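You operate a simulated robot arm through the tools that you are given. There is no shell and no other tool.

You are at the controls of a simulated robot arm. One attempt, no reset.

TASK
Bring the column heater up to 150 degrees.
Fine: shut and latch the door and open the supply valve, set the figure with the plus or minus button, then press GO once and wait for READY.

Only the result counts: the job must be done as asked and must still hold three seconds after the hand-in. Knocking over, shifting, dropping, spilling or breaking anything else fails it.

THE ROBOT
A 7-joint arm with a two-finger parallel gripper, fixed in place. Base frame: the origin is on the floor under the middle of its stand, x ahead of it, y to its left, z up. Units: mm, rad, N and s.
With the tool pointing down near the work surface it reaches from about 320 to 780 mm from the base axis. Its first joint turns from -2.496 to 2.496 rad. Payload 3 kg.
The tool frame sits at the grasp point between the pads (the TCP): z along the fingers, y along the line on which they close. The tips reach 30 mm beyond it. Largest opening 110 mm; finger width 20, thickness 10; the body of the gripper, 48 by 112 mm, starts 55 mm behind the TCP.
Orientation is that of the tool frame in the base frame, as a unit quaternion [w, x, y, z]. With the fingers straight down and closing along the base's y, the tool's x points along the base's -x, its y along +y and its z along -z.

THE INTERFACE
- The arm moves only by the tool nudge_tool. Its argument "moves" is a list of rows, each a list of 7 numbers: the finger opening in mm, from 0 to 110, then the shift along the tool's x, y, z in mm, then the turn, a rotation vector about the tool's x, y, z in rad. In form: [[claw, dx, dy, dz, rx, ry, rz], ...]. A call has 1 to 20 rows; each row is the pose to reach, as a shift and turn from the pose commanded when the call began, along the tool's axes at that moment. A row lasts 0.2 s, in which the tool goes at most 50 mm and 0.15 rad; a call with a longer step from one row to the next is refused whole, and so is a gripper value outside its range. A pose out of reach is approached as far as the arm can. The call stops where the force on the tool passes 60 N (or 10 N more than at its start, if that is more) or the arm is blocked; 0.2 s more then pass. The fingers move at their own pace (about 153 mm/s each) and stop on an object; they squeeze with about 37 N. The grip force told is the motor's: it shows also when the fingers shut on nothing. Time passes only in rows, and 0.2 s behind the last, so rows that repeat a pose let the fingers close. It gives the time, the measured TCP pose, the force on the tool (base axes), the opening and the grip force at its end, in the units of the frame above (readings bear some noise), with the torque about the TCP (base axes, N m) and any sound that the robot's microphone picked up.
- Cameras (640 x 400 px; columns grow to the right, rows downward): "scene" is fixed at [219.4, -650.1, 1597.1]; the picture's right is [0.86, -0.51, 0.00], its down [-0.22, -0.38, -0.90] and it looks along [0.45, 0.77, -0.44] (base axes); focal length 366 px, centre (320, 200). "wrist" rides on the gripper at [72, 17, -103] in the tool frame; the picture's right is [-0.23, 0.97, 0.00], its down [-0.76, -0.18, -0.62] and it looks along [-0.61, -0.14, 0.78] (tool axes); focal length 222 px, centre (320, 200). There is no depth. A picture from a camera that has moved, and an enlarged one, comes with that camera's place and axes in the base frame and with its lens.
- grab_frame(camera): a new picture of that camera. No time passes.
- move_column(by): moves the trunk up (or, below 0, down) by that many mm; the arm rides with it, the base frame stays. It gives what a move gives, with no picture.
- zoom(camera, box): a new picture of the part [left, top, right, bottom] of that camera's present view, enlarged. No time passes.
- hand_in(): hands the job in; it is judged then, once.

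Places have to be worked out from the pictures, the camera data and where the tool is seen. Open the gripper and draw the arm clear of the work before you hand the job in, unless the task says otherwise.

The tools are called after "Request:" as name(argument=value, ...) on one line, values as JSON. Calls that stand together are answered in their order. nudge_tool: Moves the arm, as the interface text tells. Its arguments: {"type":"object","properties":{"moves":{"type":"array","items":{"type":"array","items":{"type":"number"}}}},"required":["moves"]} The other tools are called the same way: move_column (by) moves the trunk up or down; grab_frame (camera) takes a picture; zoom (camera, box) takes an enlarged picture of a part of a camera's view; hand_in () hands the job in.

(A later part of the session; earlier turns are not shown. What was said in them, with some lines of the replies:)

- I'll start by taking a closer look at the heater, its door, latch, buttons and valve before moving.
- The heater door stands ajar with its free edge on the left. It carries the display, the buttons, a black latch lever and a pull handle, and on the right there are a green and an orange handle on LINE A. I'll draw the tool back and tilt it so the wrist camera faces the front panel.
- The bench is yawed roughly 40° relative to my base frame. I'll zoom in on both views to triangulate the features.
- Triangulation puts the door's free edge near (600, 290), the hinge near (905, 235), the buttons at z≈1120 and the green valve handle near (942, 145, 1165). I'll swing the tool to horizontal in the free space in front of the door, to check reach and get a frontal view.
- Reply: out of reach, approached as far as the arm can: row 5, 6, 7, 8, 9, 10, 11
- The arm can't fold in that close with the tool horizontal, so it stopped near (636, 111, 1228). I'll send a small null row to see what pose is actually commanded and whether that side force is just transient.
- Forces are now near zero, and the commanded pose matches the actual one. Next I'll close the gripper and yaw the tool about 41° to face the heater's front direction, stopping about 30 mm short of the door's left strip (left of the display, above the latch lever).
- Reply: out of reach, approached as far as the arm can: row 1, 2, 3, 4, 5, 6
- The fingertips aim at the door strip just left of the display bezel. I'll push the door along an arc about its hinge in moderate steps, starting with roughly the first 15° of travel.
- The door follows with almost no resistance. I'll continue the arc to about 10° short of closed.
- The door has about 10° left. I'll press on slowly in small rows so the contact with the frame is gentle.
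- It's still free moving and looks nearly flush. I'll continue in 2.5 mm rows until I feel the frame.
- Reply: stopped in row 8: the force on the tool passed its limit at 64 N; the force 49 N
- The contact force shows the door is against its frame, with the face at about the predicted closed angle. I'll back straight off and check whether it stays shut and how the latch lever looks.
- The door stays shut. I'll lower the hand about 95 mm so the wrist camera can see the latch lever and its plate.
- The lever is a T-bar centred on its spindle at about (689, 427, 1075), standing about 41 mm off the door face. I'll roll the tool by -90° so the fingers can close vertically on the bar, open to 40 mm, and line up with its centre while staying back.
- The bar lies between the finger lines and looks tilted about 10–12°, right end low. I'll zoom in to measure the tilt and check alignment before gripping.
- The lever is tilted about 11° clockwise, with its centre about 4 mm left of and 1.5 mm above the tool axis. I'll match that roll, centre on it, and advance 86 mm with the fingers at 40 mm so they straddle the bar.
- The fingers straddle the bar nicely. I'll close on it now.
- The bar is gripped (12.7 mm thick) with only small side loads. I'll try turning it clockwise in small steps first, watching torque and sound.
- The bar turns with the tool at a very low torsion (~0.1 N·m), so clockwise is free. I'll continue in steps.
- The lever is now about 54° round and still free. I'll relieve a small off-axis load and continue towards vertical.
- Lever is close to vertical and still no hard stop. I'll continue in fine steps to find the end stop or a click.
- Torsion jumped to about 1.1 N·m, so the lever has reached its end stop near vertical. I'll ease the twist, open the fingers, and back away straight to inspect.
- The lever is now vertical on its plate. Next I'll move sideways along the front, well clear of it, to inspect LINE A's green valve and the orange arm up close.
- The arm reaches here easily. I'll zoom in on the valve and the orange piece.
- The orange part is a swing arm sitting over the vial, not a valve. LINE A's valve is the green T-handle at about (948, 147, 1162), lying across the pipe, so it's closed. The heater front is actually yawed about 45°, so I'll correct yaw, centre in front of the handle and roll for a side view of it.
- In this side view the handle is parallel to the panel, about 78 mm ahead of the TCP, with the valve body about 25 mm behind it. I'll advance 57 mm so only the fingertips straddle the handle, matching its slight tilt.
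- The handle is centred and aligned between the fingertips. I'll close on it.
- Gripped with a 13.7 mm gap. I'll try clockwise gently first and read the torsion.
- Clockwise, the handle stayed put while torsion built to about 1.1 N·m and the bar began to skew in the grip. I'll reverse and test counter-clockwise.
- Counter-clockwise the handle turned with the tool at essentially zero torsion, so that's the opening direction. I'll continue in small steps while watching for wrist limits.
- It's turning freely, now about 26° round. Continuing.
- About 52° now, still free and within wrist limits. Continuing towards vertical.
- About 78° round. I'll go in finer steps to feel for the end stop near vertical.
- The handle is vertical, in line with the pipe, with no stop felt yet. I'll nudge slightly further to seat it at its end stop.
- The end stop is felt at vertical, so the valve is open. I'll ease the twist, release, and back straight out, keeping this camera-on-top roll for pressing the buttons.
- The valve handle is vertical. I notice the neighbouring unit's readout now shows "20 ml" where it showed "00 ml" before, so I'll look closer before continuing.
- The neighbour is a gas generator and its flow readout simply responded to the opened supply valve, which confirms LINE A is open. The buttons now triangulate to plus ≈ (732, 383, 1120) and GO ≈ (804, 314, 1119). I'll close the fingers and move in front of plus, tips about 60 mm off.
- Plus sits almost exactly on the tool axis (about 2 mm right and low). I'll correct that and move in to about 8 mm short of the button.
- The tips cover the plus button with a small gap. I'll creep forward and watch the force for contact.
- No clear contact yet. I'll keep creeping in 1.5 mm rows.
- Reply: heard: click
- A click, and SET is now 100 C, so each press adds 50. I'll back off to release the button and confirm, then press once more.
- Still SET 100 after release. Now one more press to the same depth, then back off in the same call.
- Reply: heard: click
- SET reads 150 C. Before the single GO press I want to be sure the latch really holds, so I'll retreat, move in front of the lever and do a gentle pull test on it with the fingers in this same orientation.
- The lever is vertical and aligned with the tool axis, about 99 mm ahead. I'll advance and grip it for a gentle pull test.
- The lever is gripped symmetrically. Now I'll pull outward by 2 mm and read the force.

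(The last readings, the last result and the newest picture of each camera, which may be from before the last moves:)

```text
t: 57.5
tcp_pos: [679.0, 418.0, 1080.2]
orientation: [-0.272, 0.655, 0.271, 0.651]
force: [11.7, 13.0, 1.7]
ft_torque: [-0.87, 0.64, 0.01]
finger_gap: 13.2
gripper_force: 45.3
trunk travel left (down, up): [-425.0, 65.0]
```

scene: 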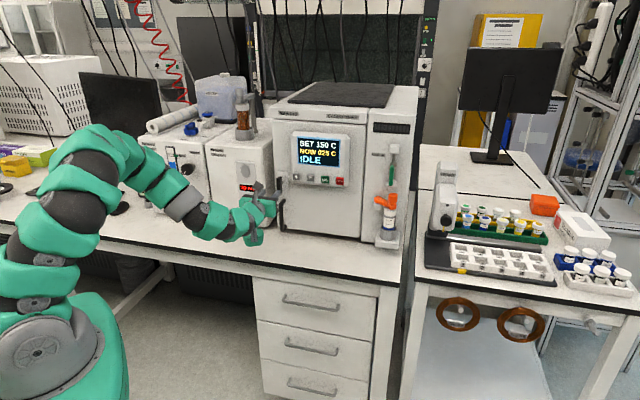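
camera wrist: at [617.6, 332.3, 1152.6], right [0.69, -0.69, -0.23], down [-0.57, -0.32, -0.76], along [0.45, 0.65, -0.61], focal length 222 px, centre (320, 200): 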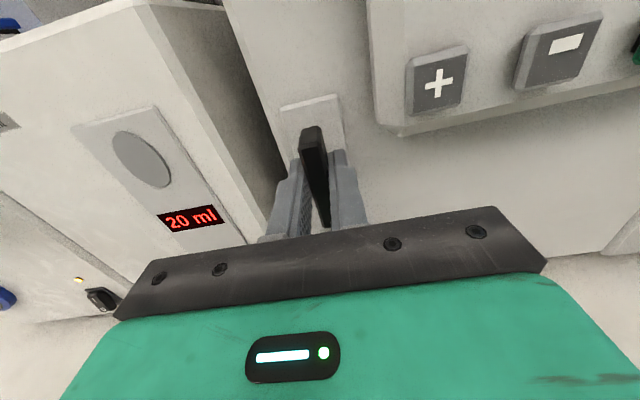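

The pull met about 17 N with no movement, so the latch holds. I'll relax, release, retreat, and move in front of GO with the fingers closed.

Request:
nudge_tool(moves=[[0, 0, 0, 2, 0, 0, 0], [25, 0, 0, 2, 0, 0, 0], [40, 0, 0, 2, 0, 0, 0], [40, 0, 0, -10, 0, 0, 0], [40, 0, 0, -30, 0, 0, 0], [40, 0, 0, -50, 0, 0, 0], [40, 5, 5, -72, 0, 0, 0], [0, 13, 35, -75, 0, 0, 0], [0, 21, 65, -75, 0, 0, 0], [0, 29, 95, -75, 0, 0, 0], [0, 38, 125, -75, 0, 0, 0], [0, 38, 150, -75, 0, 0, 0], [0, 38, 164, -75, 0, 0, 0], [0, 38, 164, -75, 0, 0, 0]])

Request:
grab_frame(camera="wrist")

Request:
zoom(camera="wrist", box=[260, 70, 400, 180])

Request:
zoom(camera="scene", box=[250, 110, 410, 230])

```text
t: 60.5
tcp_pos: [740.9, 247.0, 1119.7]
orientation: [-0.271, 0.656, 0.271, 0.65]
force: [-0.7, -0.4, 0.0]
ft_torque: [-0.02, -0.01, 0.02]
finger_gap: 0.0
gripper_force: 37.0
trunk travel left (down, up): [-425.0, 65.0]
```

```text
taken
camera wrist: at [680.6, 161.8, 1191.1], right [0.69, -0.69, -0.23], down [-0.57, -0.32, -0.76], along [0.45, 0.65, -0.61], focal length 222 px, centre (320, 200)
```

wrist: 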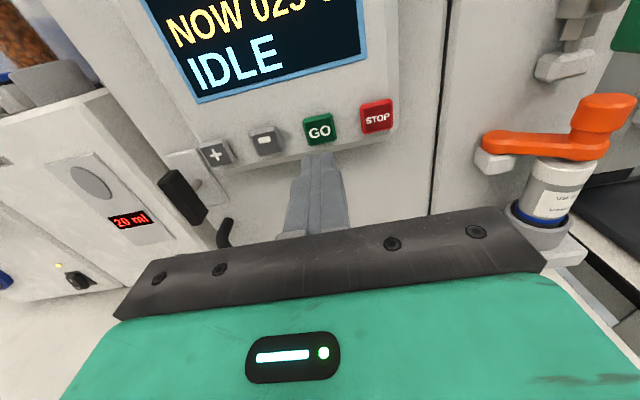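

```text
3.64 times, centred on (330, 125) of wrist
camera zoom: at [680.6, 161.8, 1191.1], right [0.69, -0.69, -0.23], down [-0.57, -0.32, -0.76], along [0.45, 0.65, -0.61], focal length 808 px, centre (284, 473)
```

zoom: 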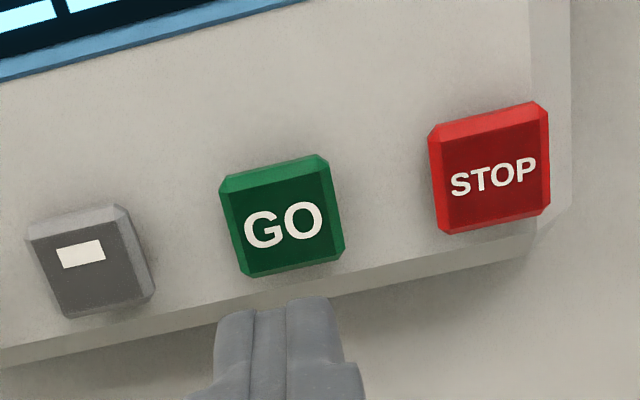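

```text
3.33 times, centred on (330, 170) of scene
camera zoom: at [219.4, -650.1, 1597.1], right [0.86, -0.51, 0.0], down [-0.22, -0.38, -0.9], along [0.45, 0.77, -0.44], focal length 1220 px, centre (287, 300)
```

zoom: 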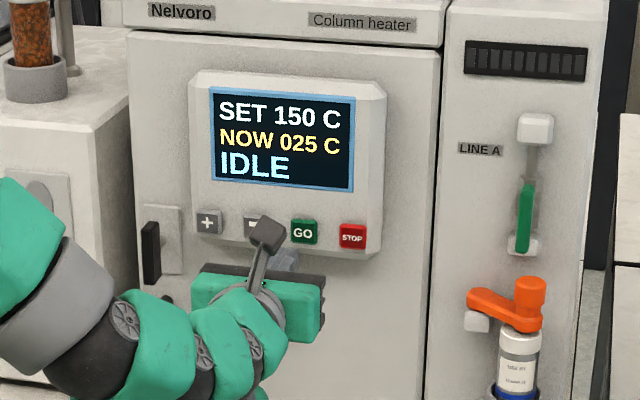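

GO is dead ahead on the tool axis. I'll approach to just short of it, as I did with plus.

Request:
nudge_tool(moves=[[0, -2, -0.5, 10, 0, 0, 0], [0, -2, -0.5, 22, 0, 0, 0], [0, -2, -0.5, 34, 0, 0, 0], [0, -2, -0.5, 44, 0, 0, 0], [0, -2, -0.5, 51, 0, 0, 0], [0, -2, -0.5, 51, 0, 0, 0]])

Request:
grab_frame(camera="wrist")

```text
t: 61.9
tcp_pos: [777.2, 283.3, 1115.0]
orientation: [-0.27, 0.656, 0.27, 0.651]
force: [0.6, 0.2, 0.6]
ft_torque: [0.07, -0.02, 0.01]
finger_gap: 0.0
gripper_force: 37.1
trunk travel left (down, up): [-425.0, 65.0]
```

```text
taken
camera wrist: at [716.4, 198.5, 1188.2], right [0.69, -0.69, -0.23], down [-0.57, -0.32, -0.76], along [0.45, 0.65, -0.61], focal length 222 px, centre (320, 200)
```

wrist: 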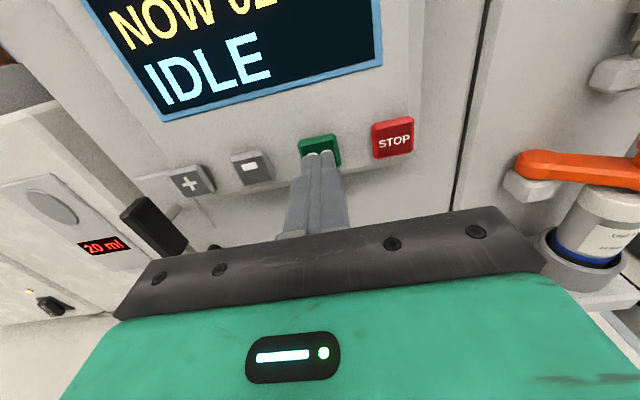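

Tips are over GO. I'll press slowly, stopping to check for the click.

Request:
nudge_tool(moves=[[0, 1.5, 0, 3, 0, 0, 0], [0, 1.5, 0, 6, 0, 0, 0], [0, 1.5, 0, 7.5, 0, 0, 0]])

Request:
zoom(camera="scene", box=[270, 125, 350, 195])

```text
t: 62.7
tcp_pos: [782.8, 288.6, 1118.4]
orientation: [-0.27, 0.656, 0.27, 0.651]
force: [-1.2, -1.4, -0.1]
ft_torque: [0.01, 0.0, 0.02]
finger_gap: 0.0
gripper_force: 36.9
trunk travel left (down, up): [-425.0, 65.0]
heard: click
```

```text
5.71 times, centred on (310, 160) of scene
camera zoom: at [219.4, -650.1, 1597.1], right [0.86, -0.51, 0.0], down [-0.22, -0.38, -0.9], along [0.45, 0.77, -0.44], focal length 2092 px, centre (377, 429)
```

zoom: 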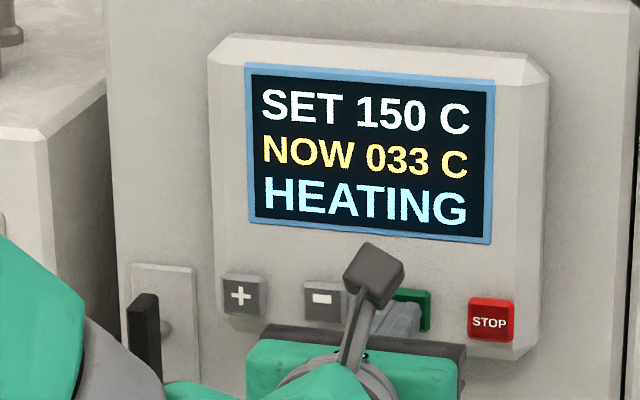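

It clicked once and shows HEATING, NOW 033. I'll withdraw straight back, open the gripper clear of everything, and let time pass.

Request:
nudge_tool(moves=[[0, 0, 0, -10, 0, 0, 0], [0, 0, 0, -30, 0, 0, 0], [0, 0, 0, -55, 0, 0, 0], [0, 0, 0, -80, 0, 0, 0], [0, 0, 0, -105, 0, 0, 0], [0, 0, 0, -130, 0, 0, 0], [60, 0, 0, -130, 0, 0, 0], [60, 0, 0, -130, 0, 0, 0], [60, 0, 0, -130, 0, 0, 0], [60, 0, 0, -130, 0, 0, 0], [60, 0, 0, -130, 0, 0, 0], [60, 0, 0, -130, 0, 0, 0]])

Request:
zoom(camera="scene", box=[250, 110, 410, 230])

```text
t: 65.3
tcp_pos: [690.7, 196.0, 1118.5]
orientation: [-0.27, 0.657, 0.27, 0.65]
force: [0.3, -0.2, -0.5]
ft_torque: [0.03, 0.01, 0.02]
finger_gap: 60.1
gripper_force: 0.0
trunk travel left (down, up): [-425.0, 65.0]
```

```text
3.33 times, centred on (330, 170) of scene
camera zoom: at [219.4, -650.1, 1597.1], right [0.86, -0.51, 0.0], down [-0.22, -0.38, -0.9], along [0.45, 0.77, -0.44], focal length 1220 px, centre (287, 300)
```

zoom: 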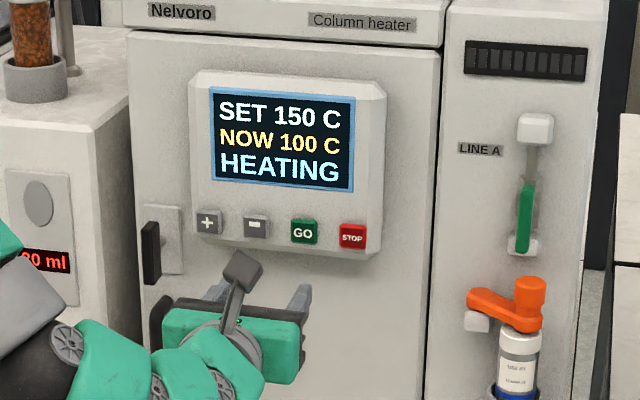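

It's heating quickly (100 C already), with the door, latch and valve all in place. I'll hold still to let it reach the set point.

Request:
nudge_tool(moves=[[60, 0, 0, 0, 0, 0, 0], [60, 0, 0, 0, 0, 0, 0], [60, 0, 0, 0, 0, 0, 0], [60, 0, 0, 0, 0, 0, 0], [60, 0, 0, 0, 0, 0, 0], [60, 0, 0, 0, 0, 0, 0], [60, 0, 0, 0, 0, 0, 0], [60, 0, 0, 0, 0, 0, 0], [60, 0, 0, 0, 0, 0, 0], [60, 0, 0, 0, 0, 0, 0], [60, 0, 0, 0, 0, 0, 0], [60, 0, 0, 0, 0, 0, 0], [60, 0, 0, 0, 0, 0, 0], [60, 0, 0, 0, 0, 0, 0], [60, 0, 0, 0, 0, 0, 0]])

Request:
zoom(camera="scene", box=[250, 110, 410, 230])

```text
t: 68.5
tcp_pos: [689.5, 196.7, 1118.0]
orientation: [-0.271, 0.655, 0.271, 0.651]
force: [0.0, -0.2, -0.9]
ft_torque: [-0.04, -0.02, -0.04]
finger_gap: 60.2
gripper_force: 0.1
trunk travel left (down, up): [-425.0, 65.0]
```

```text
3.33 times, centred on (330, 170) of scene
camera zoom: at [219.4, -650.1, 1597.1], right [0.86, -0.51, 0.0], down [-0.22, -0.38, -0.9], along [0.45, 0.77, -0.44], focal length 1220 px, centre (287, 300)
```

zoom: 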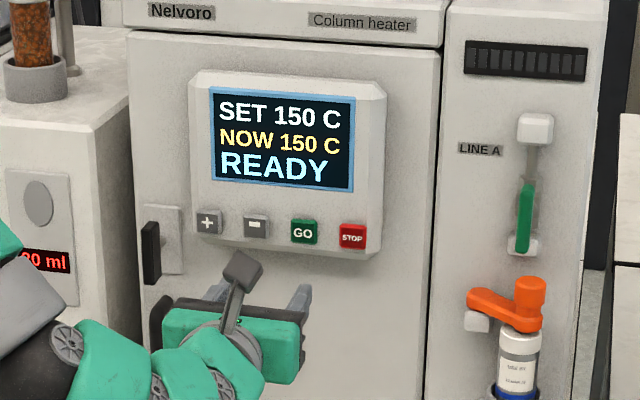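

The display shows READY with NOW 150 C. I'll take a last look at the full scene to confirm nothing was disturbed and let a few more seconds pass to check it holds.

Request:
nudge_tool(moves=[[60, 0, 0, -8, 0, 0, 0], [60, 0, 0, -16, 0, 0, 0], [60, 0, 0, -24, 0, 0, 0], [60, 0, 0, -24, 0, 0, 0], [60, 0, 0, -24, 0, 0, 0], [60, 0, 0, -24, 0, 0, 0], [60, 0, 0, -24, 0, 0, 0], [60, 0, 0, -24, 0, 0, 0], [60, 0, 0, -24, 0, 0, 0], [60, 0, 0, -24, 0, 0, 0], [60, 0, 0, -24, 0, 0, 0], [60, 0, 0, -24, 0, 0, 0], [60, 0, 0, -24, 0, 0, 0], [60, 0, 0, -24, 0, 0, 0], [60, 0, 0, -24, 0, 0, 0], [60, 0, 0, -24, 0, 0, 0]])

Request:
grab_frame(camera="scene")

Request:
zoom(camera="scene", box=[250, 110, 410, 230])

```text
t: 71.9
tcp_pos: [672.4, 179.6, 1118.0]
orientation: [-0.27, 0.656, 0.27, 0.651]
force: [-0.1, -0.2, 0.3]
ft_torque: [-0.02, 0.01, 0.0]
finger_gap: 59.8
gripper_force: 0.0
trunk travel left (down, up): [-425.0, 65.0]
```

```text
taken
```

scene: 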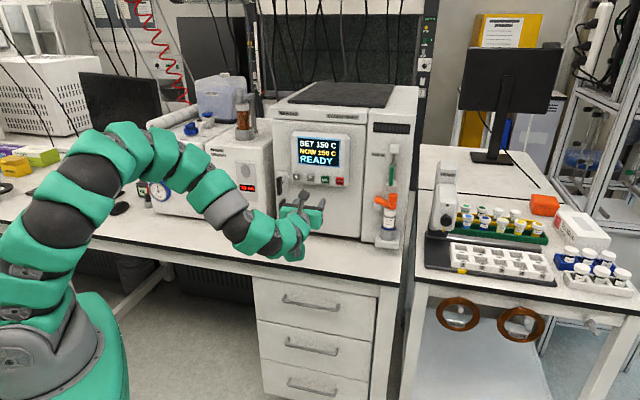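

```text
3.33 times, centred on (330, 170) of scene
camera zoom: at [219.4, -650.1, 1597.1], right [0.86, -0.51, 0.0], down [-0.22, -0.38, -0.9], along [0.45, 0.77, -0.44], focal length 1220 px, centre (287, 300)
```

zoom: 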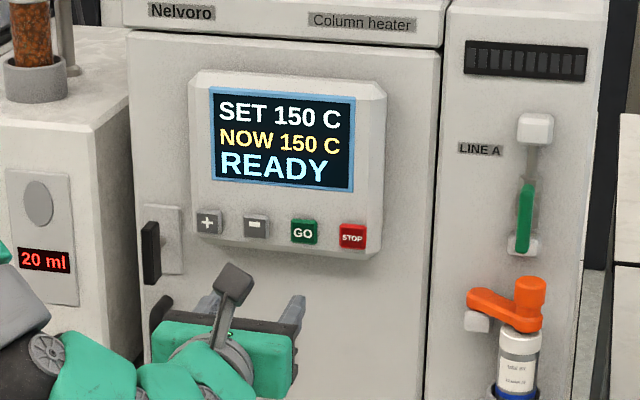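

READY has held at 150 C for over three seconds. The door is latched, the valve is open, nothing else has moved, and the arm is clear with the gripper open, so I'm handing in.

Request:
hand_in()

```text
The job is handed in.
```

The column heater is at 150 °C and showing READY; it held there for more than three seconds before I handed the job in.

- **Door:** I pushed it shut and turned the latch lever to its end stop. A gentle pull of about 17 N didn't move it.
- **Supply valve:** I turned the green LINE A handle in line with the pipe, to its end stop. The flow readout on the neighbouring unit went from 00 to 20 ml, so the line is open.
- **Set point:** Two presses of plus took it from 50 to 150 °C, as each press adds 50.
- **GO:** I pressed it once and heard one click. The heater reached 150 °C within about six seconds.

In the last pictures nothing else on the bench looked moved or disturbed. The gripper is open and the arm is clear of the heater.
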